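You operate a simulated robot arm through the tools that you are given. There is no shell and no other tool. Be economical: measure what you need, move in short steps, check, and stop when the job is done.

The job below is to be done with a simulated robot arm. You get a single attempt, and the scene is never put back.

Task
Press the red key three times.

The check looks at the end state, three seconds after you hand in, the way a careful person would. Anything else that was tipped, shoved, dropped, spilled or broken makes it a failure.

Robot
A 7-joint arm with a two-finger parallel gripper on a trunk, on a base that drives. Base frame: it is fixed to the floor where the robot stands at the start and does not move with it; the origin is under the middle of the robot, x ahead of it, y to its left, z up. Units: mm, degrees, N and s.
Its first joint turns from -115.0 to 115.0 degrees. Places, roughly: red key [500, 0, 900]. Payload 3.91 kg.
Tool frame: the origin (TCP) lies between the finger pads and is the grasp point; the fingertips stand 30 mm ahead of it; z points along the fingers, y is the line along which they close. The gripper opens to 110 mm. The fingers are 20 mm wide and 10 mm thick; the gripper's body (48 by 112 mm) begins 55 mm behind the TCP.
Orientation is that of the tool frame in the base frame, as [roll, pitch, yaw] about the fixed x, y, z axes, in that order (R = Rz(yaw) Ry(pitch) Rx(roll)). With the fingers straight down and closing along the base's y, the tool's x points along the base's -x, its y along +y and its z along -z.

Tools
- The arm moves only by the tool step_arm. Its argument "motion" is one flat list of numbers, 7 for each row, row after row: the turn, a rotation vector about the base's x, y, z in degrees, then the shift along the base's x, y, z in mm, then the opening in per cent of the stroke, from 0 (shut) to 100 (fully open). In form: [rx, ry, rz, dx, dy, dz, fingers, rx, ry, rz, dx, dy, dz, fingers, ...]. A call has 1 to 10 rows; each row is the pose to reach, as a shift and turn from the pose commanded when the call began. Rows are played at 5 a second. More than 50 mm and 8.6 degrees between two rows, or a gripper value outside its range, and nothing of the call is played. Where a pose cannot be reached the arm comes as near as it can. A force on the tool above 40 N (or 10 N above the force at the start of the call, whichever is more), or a blocked arm, ends the call early, and 0.2 s more pass. The fingers move at their own pace (about 108 mm/s each) and stop on an object; they squeeze with about 24 N. The grip force told is the motor's: it shows also when the fingers shut on nothing. Time passes only in rows, and 0.2 s behind the last, so rows that repeat a pose let the fingers close. The reply holds the time, the measured pose of the TCP, the force on the tool along the base axes, the opening and the grip force, in the units named above and with some noise.
- Cameras (640 x 400 px; columns grow to the right, rows downward): "scene" is now at [20.9, 151.6, 1613.5]; the picture's right is [-0.17, -0.99, 0.00], its down [-0.62, 0.11, -0.78] and it looks along [0.77, -0.13, -0.63] (base axes); focal length 281 px, centre (320, 200). "wrist" rides on the gripper at [72, 17, -103] in the tool frame; the picture's right is [-0.23, 0.97, 0.00], its down [-0.76, -0.18, -0.62] and it looks along [-0.61, -0.14, 0.78] (tool axes); focal length 222 px, centre (320, 200). There is no depth. A picture from a camera that has moved, and an enlarged one, comes with that camera's place and axes in the base frame and with its lens. The place of the scene camera against the robot may be out by one fixed shift of up to 18 mm in any direction.
- grab_frame(camera): a new picture of that camera. No time passes.
- raise_lower(by): slides the trunk up (or, below 0, down) by that many mm; the arm and the scene camera ride with it, the base frame stays. It gives what a move gives, with no picture.
- drive_base(legs): drives the robot by 1 to 6 legs, each [ahead, turn to the left] in mm and degrees, along the robot's own axes; the way and the turn of a leg run together, so that a leg with both is an arc; at most 1500 mm and 180 degrees a leg. The arm and the cameras ride along, it lands a little off, and it stops where it bumps. It gives what a move gives.
- turn_head(pan, tilt): turns the head with the scene camera to pan (to the left, within 155 degrees either way) and tilt (down, from -29 to 69), counted from straight ahead of the robot. It gives what a move gives.
- zoom(camera, box): a new picture of the part [left, top, right, bottom] of that camera's present view, enlarged. No time passes.
- close_job(): hands the job in; it is judged then, once.

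Go step by step. Nothing tells you exact positions but the pictures and the camera data: compare them with the known pose of the tool, close in by small moves and look again before you grip or let go. The budget is 120 turns and 90 pictures, counting those below and the enlarged ones. Unless the task says otherwise, let go and move clear before handing in, and close with one line.

The tools are called after "Emit:" as name(argument=value, ...) on one line, values as JSON. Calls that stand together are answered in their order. step_arm: Moves the arm, as the interface text tells. Its arguments: {"type":"object","properties":{"motion":{"type":"array","items":{"type":"number"}}},"required":["motion"]} The other tools are called the same way: raise_lower (by) slides the trunk up or down; drive_base (legs) drives the base; turn_head (pan, tilt) turns the head that bears the scene camera; grab_frame (camera) takes a picture; zoom (camera, box) takes an enlarged picture of a part of a camera's view; close_job () hands the job in.

At the start:

```text
t: 0.0
position: [468.2, 51.4, 1305.8]
orientation: [-180.0, 0.0, 179.9]
force: [-0.9, 0.1, 0.5]
finger_gap: 110.1
grasp_force: 0.0
trunk travel left (down, up): [-725.0, 265.0]
robot x, y, heading: [0.1, -1.5, 0.1]
head pan, tilt: [-9.8, 38.7]
```

scene: 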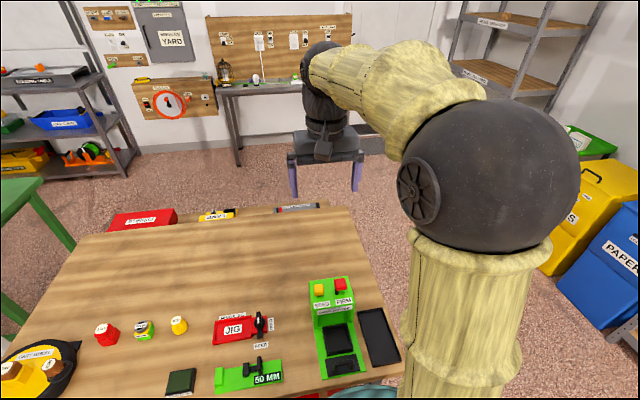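
wrist: 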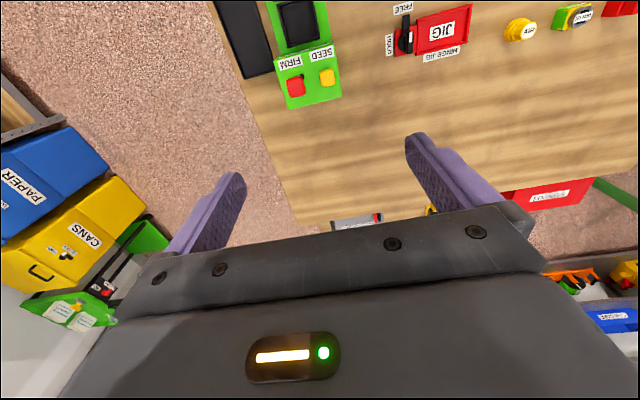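

I see a green box with a yellow key and a red key on the table ahead. I'll enlarge both views to read the labels and fix its position.

Emit:
zoom(camera="scene", box=[270, 260, 410, 380])

Emit:
zoom(camera="wrist", box=[240, 0, 360, 110])

```text
3.33 times, centred on (340, 320) of scene
camera zoom: at [20.9, 151.6, 1613.5], right [-0.17, -0.99, 0.0], down [-0.62, 0.11, -0.78], along [0.77, -0.13, -0.63], focal length 936 px, centre (253, -200)
```

zoom: 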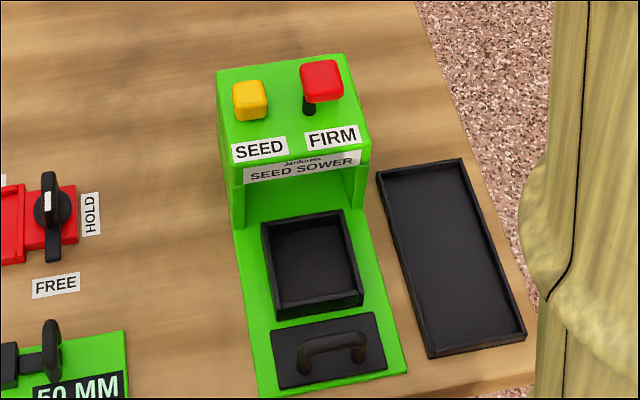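

```text
3.64 times, centred on (300, 55) of wrist
camera zoom: at [397.0, 67.6, 1408.6], right [0.23, 0.97, 0.0], down [0.76, -0.18, 0.62], along [0.61, -0.14, -0.78], focal length 808 px, centre (393, 727)
```

zoom: 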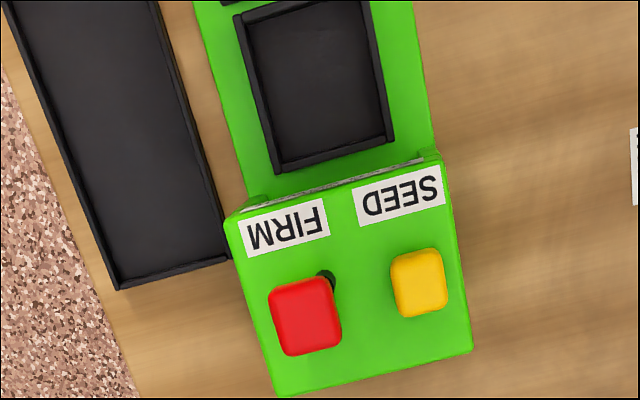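

The red key (FIRM) stands on a stem atop the box; crossing both views puts its top near (483, 0, ~920). I'll shut the fingers and descend to a spot well above it, then look again.

Emit:
step_arm(motion=[0, 0, 0, 3, -10, -40, 0, 0, 0, 0, 6, -20, -80, 0, 0, 0, 0, 9, -30, -120, 0, 0, 0, 0, 12, -40, -160, 0, 0, 0, 0, 14, -51, -200, 0, 0, 0, 0, 14, -51, -220, 0])

Emit:
grab_frame(camera="wrist")

Emit:
grab_frame(camera="scene")

```text
t: 1.4
position: [482.3, -3.6, 1084.4]
orientation: [180.0, 0.0, -180.0]
force: [-0.3, 1.2, -0.4]
finger_gap: 0.1
grasp_force: 24.0
trunk travel left (down, up): [-725.0, 265.0]
robot x, y, heading: [2.9, -2.0, -0.2]
head pan, tilt: [-9.8, 38.7]
```

```text
85 pictures are left
camera wrist: at [410.3, 13.6, 1187.7], right [0.23, 0.97, 0.0], down [0.76, -0.18, 0.62], along [0.61, -0.14, -0.78], focal length 222 px, centre (320, 200)
```

wrist: 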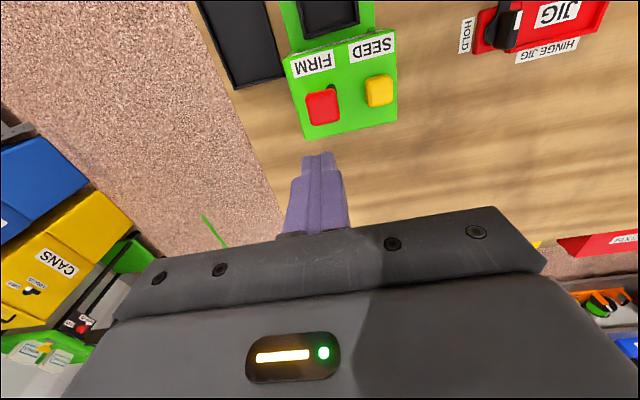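

```text
84 pictures are left
camera scene: at [21.2, 151.7, 1613.5], right [-0.17, -0.99, 0.0], down [-0.62, 0.11, -0.78], along [0.77, -0.13, -0.63], focal length 281 px, centre (320, 200)
```

scene: 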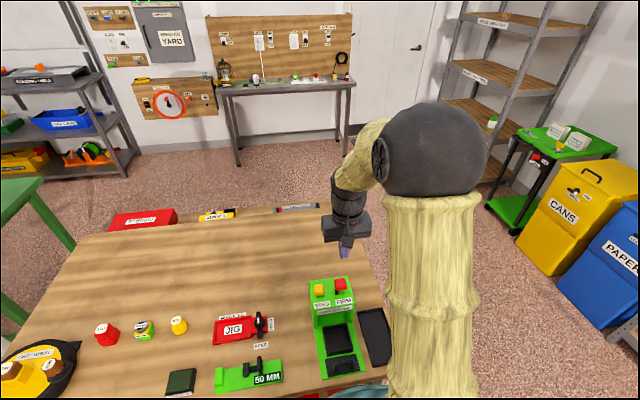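

Two wrist views put the red key's top near (479, 2, 940). I'll go down to about 40 mm above it and check.

Emit:
step_arm(motion=[0, 0, 0, -1, 3, -25, 0, 0, 0, 0, -3, 5, -50, 0, 0, 0, 0, -3, 5, -72, 0])

Emit:
zoom(camera="wrist", box=[220, 60, 440, 200])

Emit:
zoom(camera="scene", box=[270, 210, 410, 330])

```text
t: 2.2
position: [480.4, 6.6, 1016.1]
orientation: [180.0, 0.0, -179.9]
force: [-0.2, 0.1, 0.4]
finger_gap: 0.2
grasp_force: 23.7
trunk travel left (down, up): [-725.0, 265.0]
robot x, y, heading: [-1.9, 0.7, 0.1]
head pan, tilt: [-9.8, 38.7]
```

```text
2.86 times, centred on (330, 130) of wrist
camera zoom: at [409.6, 22.0, 1118.3], right [0.23, 0.97, 0.0], down [0.76, -0.18, 0.62], along [0.61, -0.14, -0.78], focal length 635 px, centre (291, 400)
```

zoom: 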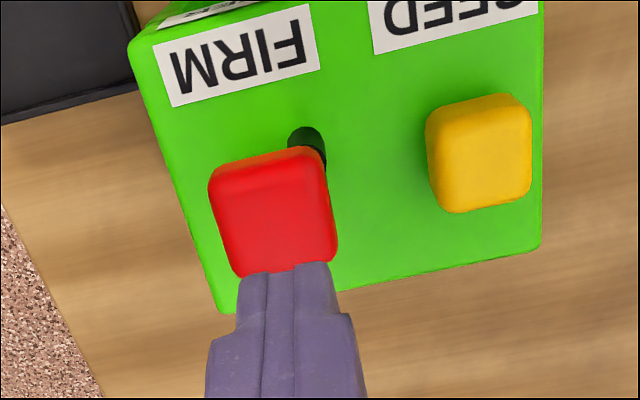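

```text
3.33 times, centred on (340, 270) of scene
camera zoom: at [21.6, 151.7, 1613.5], right [-0.17, -0.99, 0.0], down [-0.62, 0.11, -0.78], along [0.77, -0.13, -0.63], focal length 936 px, centre (253, -33)
```

zoom: 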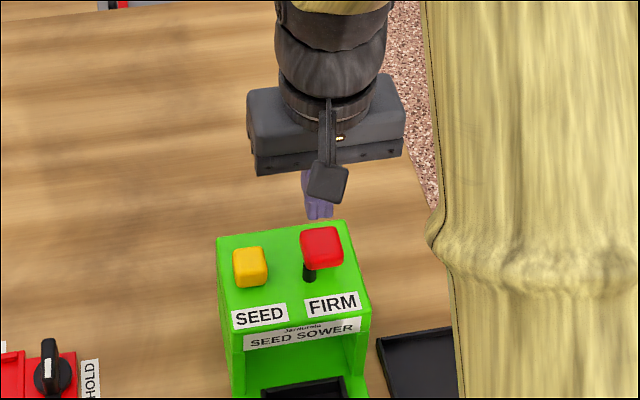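

The fingertips are about 45 mm above the key and about 5 mm to its left. I'll shift right and descend close.

Emit:
step_arm(motion=[0, 0, 0, 0, -4, 0, 0, 0, 0, 0, 1, -4, -12, 0, 0, 0, 0, 1, -4, -24, 0, 0, 0, 0, 1, -4, -30, 0])

Emit:
zoom(camera="wrist", box=[220, 60, 440, 200])

Emit:
zoom(camera="scene", box=[305, 240, 375, 300])

```text
t: 3.2
position: [480.7, -0.5, 983.8]
orientation: [-180.0, 0.0, -180.0]
force: [-0.4, -0.4, 0.5]
finger_gap: 0.0
grasp_force: 23.8
trunk travel left (down, up): [-725.0, 265.0]
robot x, y, heading: [-2.0, 0.6, -0.0]
head pan, tilt: [-9.8, 38.7]
```

```text
2.86 times, centred on (330, 130) of wrist
camera zoom: at [409.1, 16.4, 1086.6], right [0.23, 0.97, 0.0], down [0.76, -0.18, 0.62], along [0.61, -0.14, -0.78], focal length 635 px, centre (291, 400)
```

zoom: 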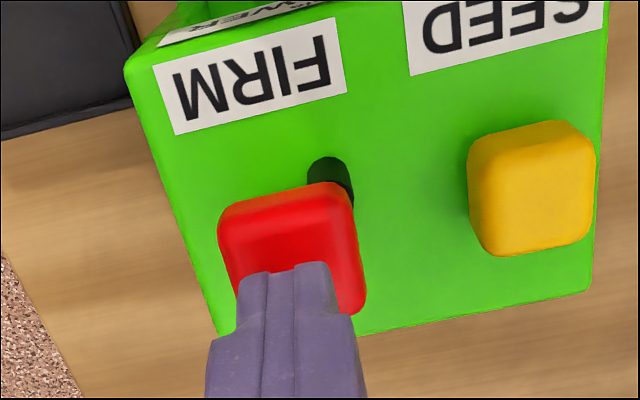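

```text
6.67 times, centred on (340, 270) of scene
camera zoom: at [21.1, 151.6, 1613.5], right [-0.17, -0.99, 0.0], down [-0.62, 0.11, -0.78], along [0.77, -0.13, -0.63], focal length 1873 px, centre (187, -267)
```

zoom: 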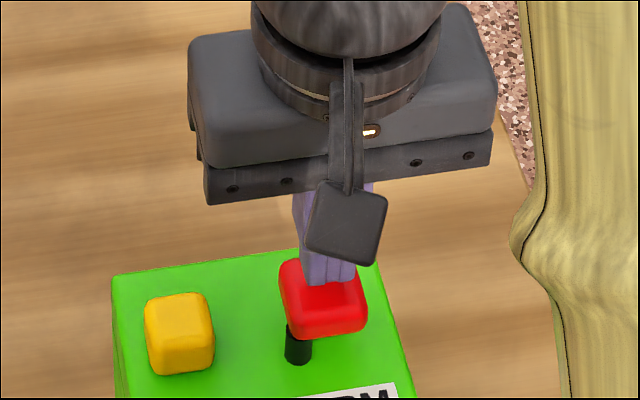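

The tip is over the key, just above it. I'll lower in 2 mm rows to find contact and watch the force.

Emit:
step_arm(motion=[0, 0, 0, 0, 1, -2, 0, 0, 0, 0, 0, 1, -4, 0, 0, 0, 0, 0, 1, -6, 0, 0, 0, 0, 0, 1, -8, 0, 0, 0, 0, 0, 1, -10, 0, 0, 0, 0, 0, 1, -11, 0])

Emit:
zoom(camera="wrist", box=[220, 60, 440, 200])

Emit:
zoom(camera="scene", box=[305, 240, 375, 300])

```text
t: 4.6
position: [480.0, 1.8, 973.4]
orientation: [-179.9, 0.1, 180.0]
force: [0.5, 0.3, 1.1]
finger_gap: 0.3
grasp_force: 24.1
trunk travel left (down, up): [-725.0, 265.0]
robot x, y, heading: [2.0, 0.7, -0.1]
head pan, tilt: [-9.8, 38.7]
```

```text
2.86 times, centred on (330, 130) of wrist
camera zoom: at [408.9, 18.4, 1075.6], right [0.23, 0.97, 0.0], down [0.76, -0.18, 0.62], along [0.61, -0.14, -0.78], focal length 635 px, centre (291, 400)
```

zoom: 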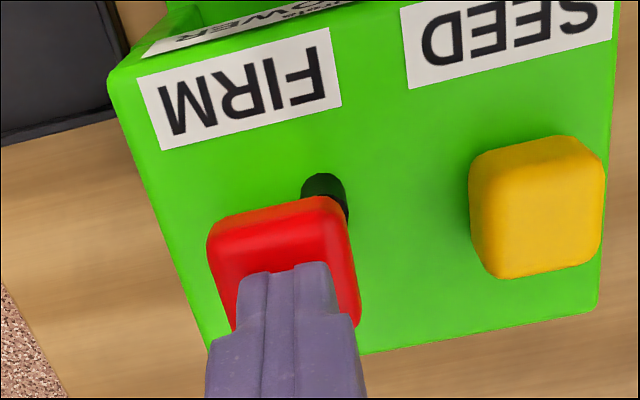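

```text
6.67 times, centred on (340, 270) of scene
camera zoom: at [20.9, 151.7, 1613.5], right [-0.17, -0.99, 0.0], down [-0.62, 0.11, -0.78], along [0.77, -0.13, -0.63], focal length 1873 px, centre (187, -267)
```

zoom: 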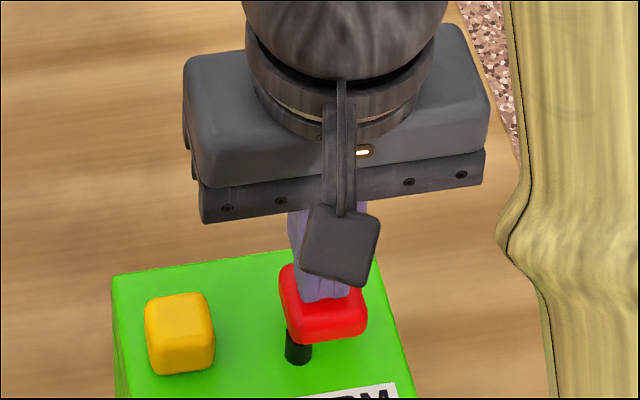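

The tip is just touching, with the key moved perhaps 1 mm. I'll continue down slowly to feel the travel.

Emit:
step_arm(motion=[0, 0, 0, 0, -1, -1, 0, 0, 0, 0, 0, -1, -2, 0, 0, 0, 0, 0, -1, -3, 0, 0, 0, 0, 0, -1, -4, 0])

Emit:
zoom(camera="scene", box=[305, 240, 375, 300])

```text
t: 5.6
position: [479.7, 0.6, 968.3]
orientation: [-179.9, 0.1, -180.0]
force: [-0.6, -0.5, 2.0]
finger_gap: 0.1
grasp_force: 23.5
trunk travel left (down, up): [-725.0, 265.0]
robot x, y, heading: [1.1, 0.1, 0.0]
head pan, tilt: [-9.8, 38.7]
```

```text
6.67 times, centred on (340, 270) of scene
camera zoom: at [20.7, 151.6, 1613.5], right [-0.17, -0.99, 0.0], down [-0.62, 0.11, -0.78], along [0.77, -0.13, -0.63], focal length 1873 px, centre (187, -267)
```

zoom: 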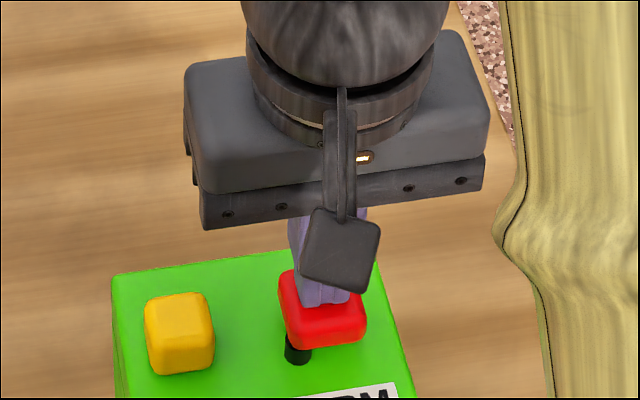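

The key is moving with light force (2 N). I'll go on to the end of its travel.

Emit:
step_arm(motion=[0, 0, 0, 0, 0, -1, 0, 0, 0, 0, 0, 0, -2, 0, 0, 0, 0, 0, 0, -3, 0, 0, 0, 0, 0, 0, -4, 0])

Emit:
zoom(camera="scene", box=[305, 240, 375, 300])

```text
t: 6.6
position: [481.0, 0.8, 964.2]
orientation: [-180.0, 0.0, -180.0]
force: [0.2, 0.3, 1.2]
finger_gap: 0.0
grasp_force: 23.7
trunk travel left (down, up): [-725.0, 265.0]
robot x, y, heading: [-4.6, -3.1, 0.2]
head pan, tilt: [-9.8, 38.7]
```

```text
6.67 times, centred on (340, 270) of scene
camera zoom: at [20.7, 151.7, 1613.5], right [-0.17, -0.99, 0.0], down [-0.62, 0.11, -0.78], along [0.77, -0.13, -0.63], focal length 1873 px, centre (187, -267)
```

zoom: 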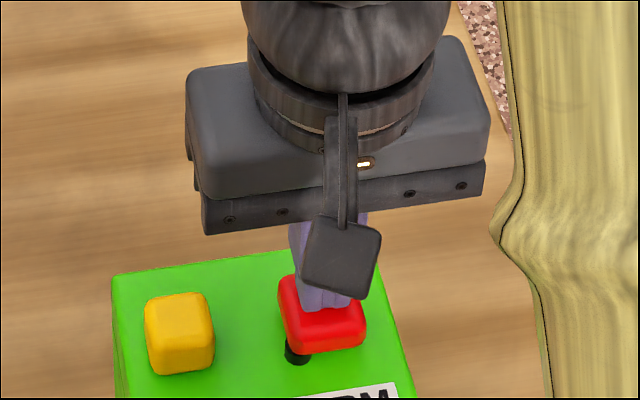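

The key is still going down freely, so I'll carry on.

Emit:
step_arm(motion=[0, 0, 0, 0, 0, -1, 0, 0, 0, 0, 0, 0, -2, 0, 0, 0, 0, 0, 0, -3, 0, 0, 0, 0, 0, 0, -4, 0, 0, 0, 0, 0, 0, -5, 0])

Emit:
zoom(camera="scene", box=[305, 240, 375, 300])

```text
t: 7.8
position: [479.2, 0.4, 961.5]
orientation: [180.0, 0.1, 180.0]
force: [2.5, -2.0, 15.1]
finger_gap: 0.0
grasp_force: 24.0
trunk travel left (down, up): [-725.0, 265.0]
robot x, y, heading: [-0.3, 3.0, 0.1]
head pan, tilt: [-9.8, 38.7]
```

```text
6.67 times, centred on (340, 270) of scene
camera zoom: at [19.9, 151.3, 1613.8], right [-0.17, -0.99, 0.0], down [-0.62, 0.11, -0.78], along [0.77, -0.13, -0.63], focal length 1873 px, centre (187, -267)
```

zoom: 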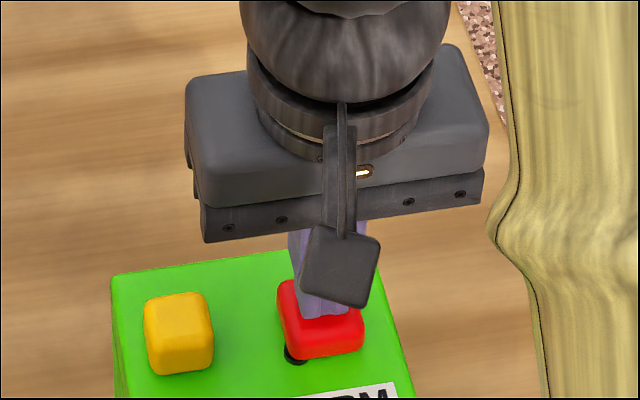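

It hit its stop (15 N), so that's one full press. I'll lift clear and see whether the key comes back up.

Emit:
step_arm(motion=[0, 0, 0, 0, 0, 4, 0, 0, 0, 0, 0, 0, 12, 0, 0, 0, 0, 0, 0, 22, 0, 0, 0, 0, 0, 0, 27, 0, 0, 0, 0, 0, 0, 27, 0])

Emit:
zoom(camera="scene", box=[305, 240, 375, 300])

Emit:
zoom(camera="wrist", box=[220, 0, 440, 200])

Emit:
zoom(camera="scene", box=[270, 260, 410, 380])

```text
t: 9.0
position: [479.7, 0.7, 987.0]
orientation: [179.9, 0.0, -179.9]
force: [-0.2, 0.1, -0.1]
finger_gap: 0.2
grasp_force: 24.1
trunk travel left (down, up): [-725.0, 265.0]
robot x, y, heading: [1.9, -2.3, 0.0]
head pan, tilt: [-9.8, 38.7]
```

```text
6.67 times, centred on (340, 270) of scene
camera zoom: at [21.0, 151.6, 1613.5], right [-0.17, -0.99, 0.0], down [-0.62, 0.11, -0.78], along [0.77, -0.13, -0.63], focal length 1873 px, centre (187, -267)
```

zoom: 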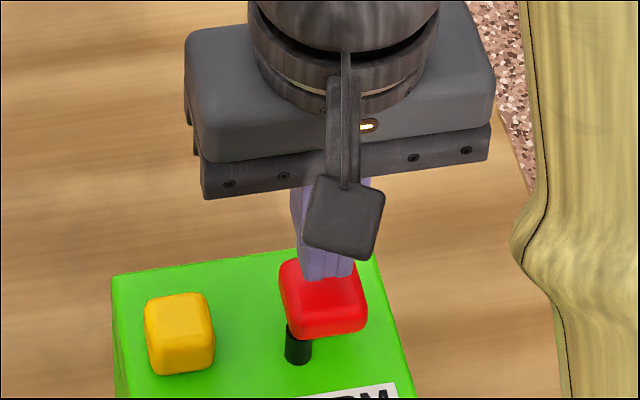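

```text
2.00 times, centred on (330, 100) of wrist
camera zoom: at [408.7, 17.7, 1090.4], right [0.23, 0.97, 0.0], down [0.76, -0.18, 0.62], along [0.61, -0.14, -0.78], focal length 444 px, centre (300, 400)
```

zoom: 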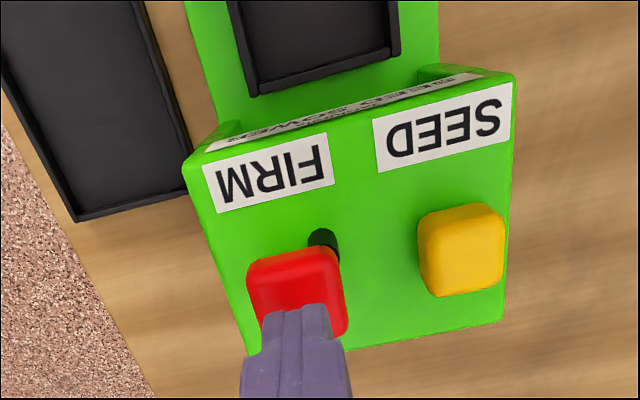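

```text
3.33 times, centred on (340, 320) of scene
camera zoom: at [21.0, 151.6, 1613.5], right [-0.17, -0.99, 0.0], down [-0.62, 0.11, -0.78], along [0.77, -0.13, -0.63], focal length 936 px, centre (253, -200)
```

zoom: 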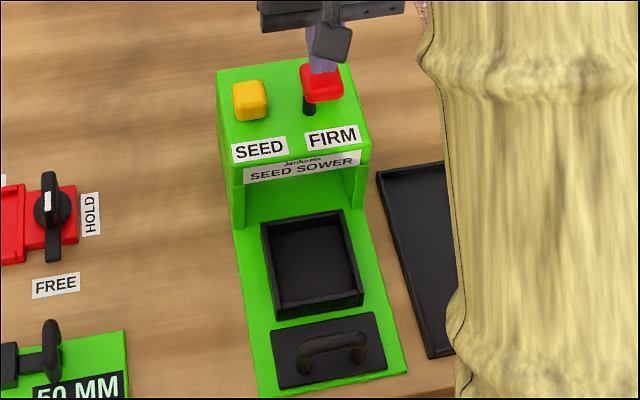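

The key sprang back fully. Second press: the same stroke down, with a short hold at the bottom.

Emit:
step_arm(motion=[0, 0, 0, 0, 0, -8, 0, 0, 0, 0, 0, 0, -14, 0, 0, 0, 0, 0, 0, -19, 0, 0, 0, 0, 0, 0, -23, 0, 0, 0, 0, 0, 0, -26, 0, 0, 0, 0, 0, 0, -27, 0, 0, 0, 0, 0, 0, -27, 0])

Emit:
zoom(camera="scene", box=[305, 240, 375, 300])

```text
t: 10.6
position: [479.8, 1.3, 961.5]
orientation: [-180.0, 0.0, -179.9]
force: [-0.4, 1.5, 8.7]
finger_gap: 0.0
grasp_force: 23.8
trunk travel left (down, up): [-725.0, 265.0]
robot x, y, heading: [-0.1, -1.1, -0.1]
head pan, tilt: [-9.8, 38.7]
```

```text
6.67 times, centred on (340, 270) of scene
camera zoom: at [20.1, 151.8, 1613.6], right [-0.17, -0.99, 0.0], down [-0.62, 0.11, -0.78], along [0.77, -0.13, -0.63], focal length 1873 px, centre (187, -267)
```

zoom: 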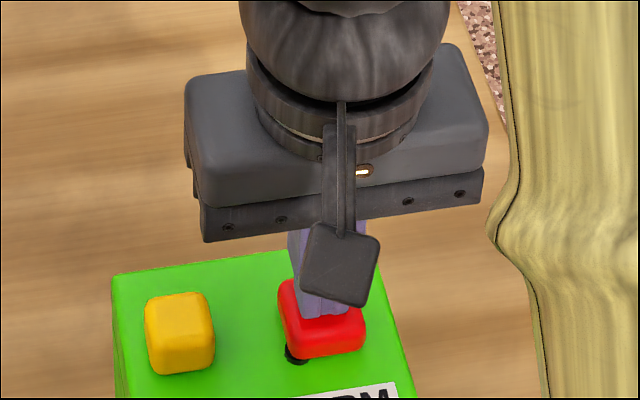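

It's at the stop again with 8.7 N. I'll press 1 mm firmer to be sure, then release.

Emit:
step_arm(motion=[0, 0, 0, 0, 0, -1, 0, 0, 0, 0, 0, 0, -1, 0])

Emit:
step_arm(motion=[0, 0, 0, 0, 0, 5, 0, 0, 0, 0, 0, 0, 13, 0, 0, 0, 0, 0, 0, 23, 0, 0, 0, 0, 0, 0, 28, 0, 0, 0, 0, 0, 0, 28, 0])

Emit:
zoom(camera="scene", box=[305, 240, 375, 300])

```text
t: 11.2
position: [479.6, 1.0, 960.2]
orientation: [-180.0, 0.1, -180.0]
force: [-0.1, 1.7, 17.4]
finger_gap: 0.0
grasp_force: 23.9
trunk travel left (down, up): [-725.0, 265.0]
robot x, y, heading: [3.5, -1.6, -0.0]
head pan, tilt: [-9.8, 38.7]
```

```text
t: 12.4
position: [480.0, -0.2, 987.1]
orientation: [-180.0, 0.0, -179.9]
force: [-0.7, 0.1, 0.3]
finger_gap: 0.2
grasp_force: 24.2
trunk travel left (down, up): [-725.0, 265.0]
robot x, y, heading: [-3.0, 0.0, -0.3]
head pan, tilt: [-9.8, 38.7]
```

```text
6.67 times, centred on (340, 270) of scene
camera zoom: at [21.0, 151.6, 1613.5], right [-0.17, -0.99, 0.0], down [-0.62, 0.11, -0.78], along [0.77, -0.13, -0.63], focal length 1873 px, centre (187, -267)
```

zoom: 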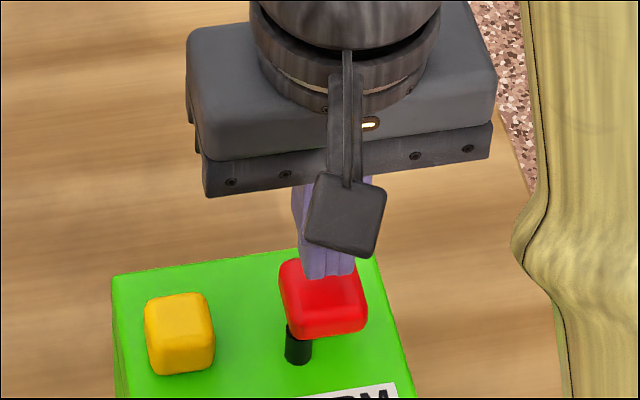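

The second press is done at 17 N and the key is back up. Now the third press, with the same stroke.

Emit:
step_arm(motion=[0, 0, 0, 0, 0, -8, 0, 0, 0, 0, 0, 0, -14, 0, 0, 0, 0, 0, 0, -19, 0, 0, 0, 0, 0, 0, -23, 0, 0, 0, 0, 0, 0, -26, 0, 0, 0, 0, 0, 0, -27, 0, 0, 0, 0, 0, 0, -28, 0, 0, 0, 0, 0, 0, -28, 0])

Emit:
zoom(camera="scene", box=[305, 240, 375, 300])

```text
t: 14.2
position: [480.2, 1.3, 959.4]
orientation: [-180.0, 0.3, -180.0]
force: [4.9, 4.0, 28.6]
finger_gap: 0.2
grasp_force: 24.3
trunk travel left (down, up): [-725.0, 265.0]
robot x, y, heading: [-0.0, -0.4, -0.1]
head pan, tilt: [-9.8, 38.7]
```

```text
6.67 times, centred on (340, 270) of scene
camera zoom: at [19.0, 152.2, 1613.8], right [-0.17, -0.99, 0.0], down [-0.62, 0.11, -0.78], along [0.77, -0.13, -0.62], focal length 1873 px, centre (187, -267)
```

zoom: 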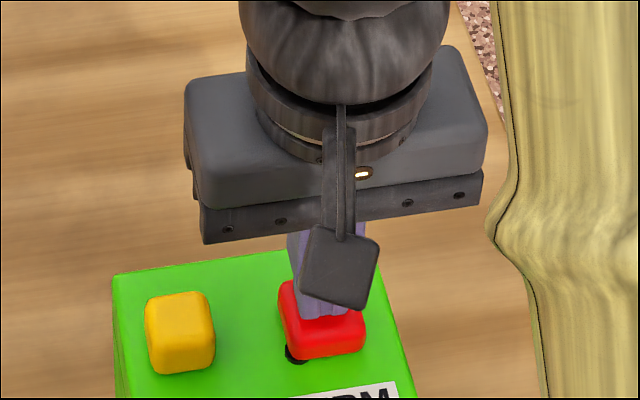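

The third press reached the stop at 29 N. I'll release, move well clear and check the box.

Emit:
step_arm(motion=[0, 0, 0, 0, 0, 5, 0, 0, 0, 0, 0, 0, 15, 0, 0, 0, 0, 0, 0, 30, 0, 0, 0, 0, 0, 0, 60, 0, 0, 0, 0, 0, 0, 100, 0, 0, 0, 0, 0, 0, 140, 0, 0, 0, 0, 0, 0, 180, 0, 0, 0, 0, 0, 0, 180, 0])

Emit:
grab_frame(camera="scene")

Emit:
zoom(camera="scene", box=[270, 260, 410, 380])

Emit:
zoom(camera="wrist", box=[220, 0, 440, 140])

```text
t: 16.0
position: [478.3, 1.9, 1138.7]
orientation: [-180.0, 0.0, -180.0]
force: [-0.5, -0.6, 0.1]
finger_gap: 0.1
grasp_force: 23.8
trunk travel left (down, up): [-725.0, 265.0]
robot x, y, heading: [0.4, 3.4, -0.1]
head pan, tilt: [-9.8, 38.7]
```

```text
68 pictures are left
camera scene: at [21.3, 151.6, 1613.5], right [-0.17, -0.99, 0.0], down [-0.62, 0.11, -0.78], along [0.77, -0.13, -0.63], focal length 281 px, centre (320, 200)
```

scene: 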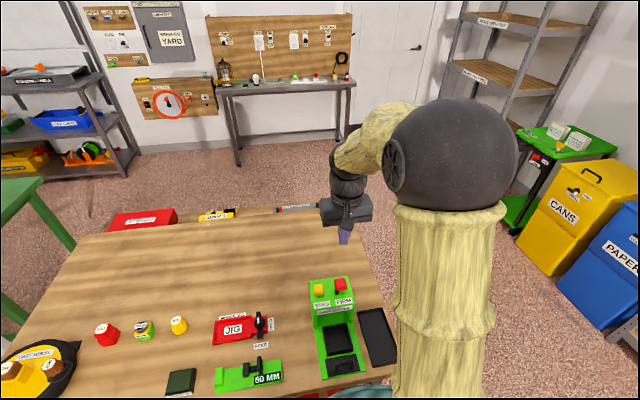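

```text
3.33 times, centred on (340, 320) of scene
camera zoom: at [21.3, 151.6, 1613.5], right [-0.17, -0.99, 0.0], down [-0.62, 0.11, -0.78], along [0.77, -0.13, -0.63], focal length 936 px, centre (253, -200)
```

zoom: 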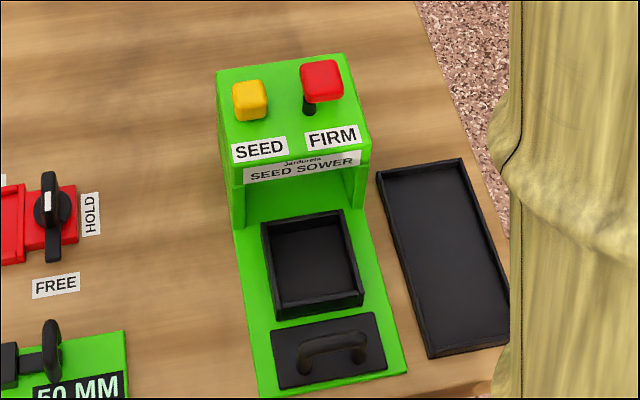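

```text
2.86 times, centred on (330, 70) of wrist
camera zoom: at [407.2, 18.4, 1241.6], right [0.23, 0.97, 0.0], down [0.76, -0.18, 0.62], along [0.61, -0.14, -0.78], focal length 635 px, centre (291, 571)
```

zoom: 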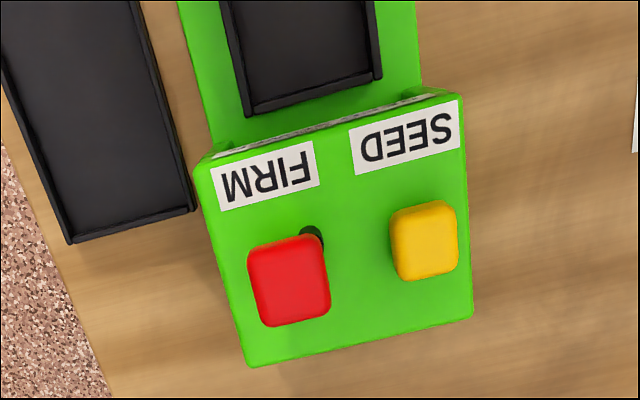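

The key is back up, nothing else has moved, and the arm is clear, so I'm handing in.

Emit:
close_job()

```text
The job is handed in.
```

I pressed the red key (FIRM) three times, each time down to its stop with a full release in between; nothing else was moved, and the arm is clear.
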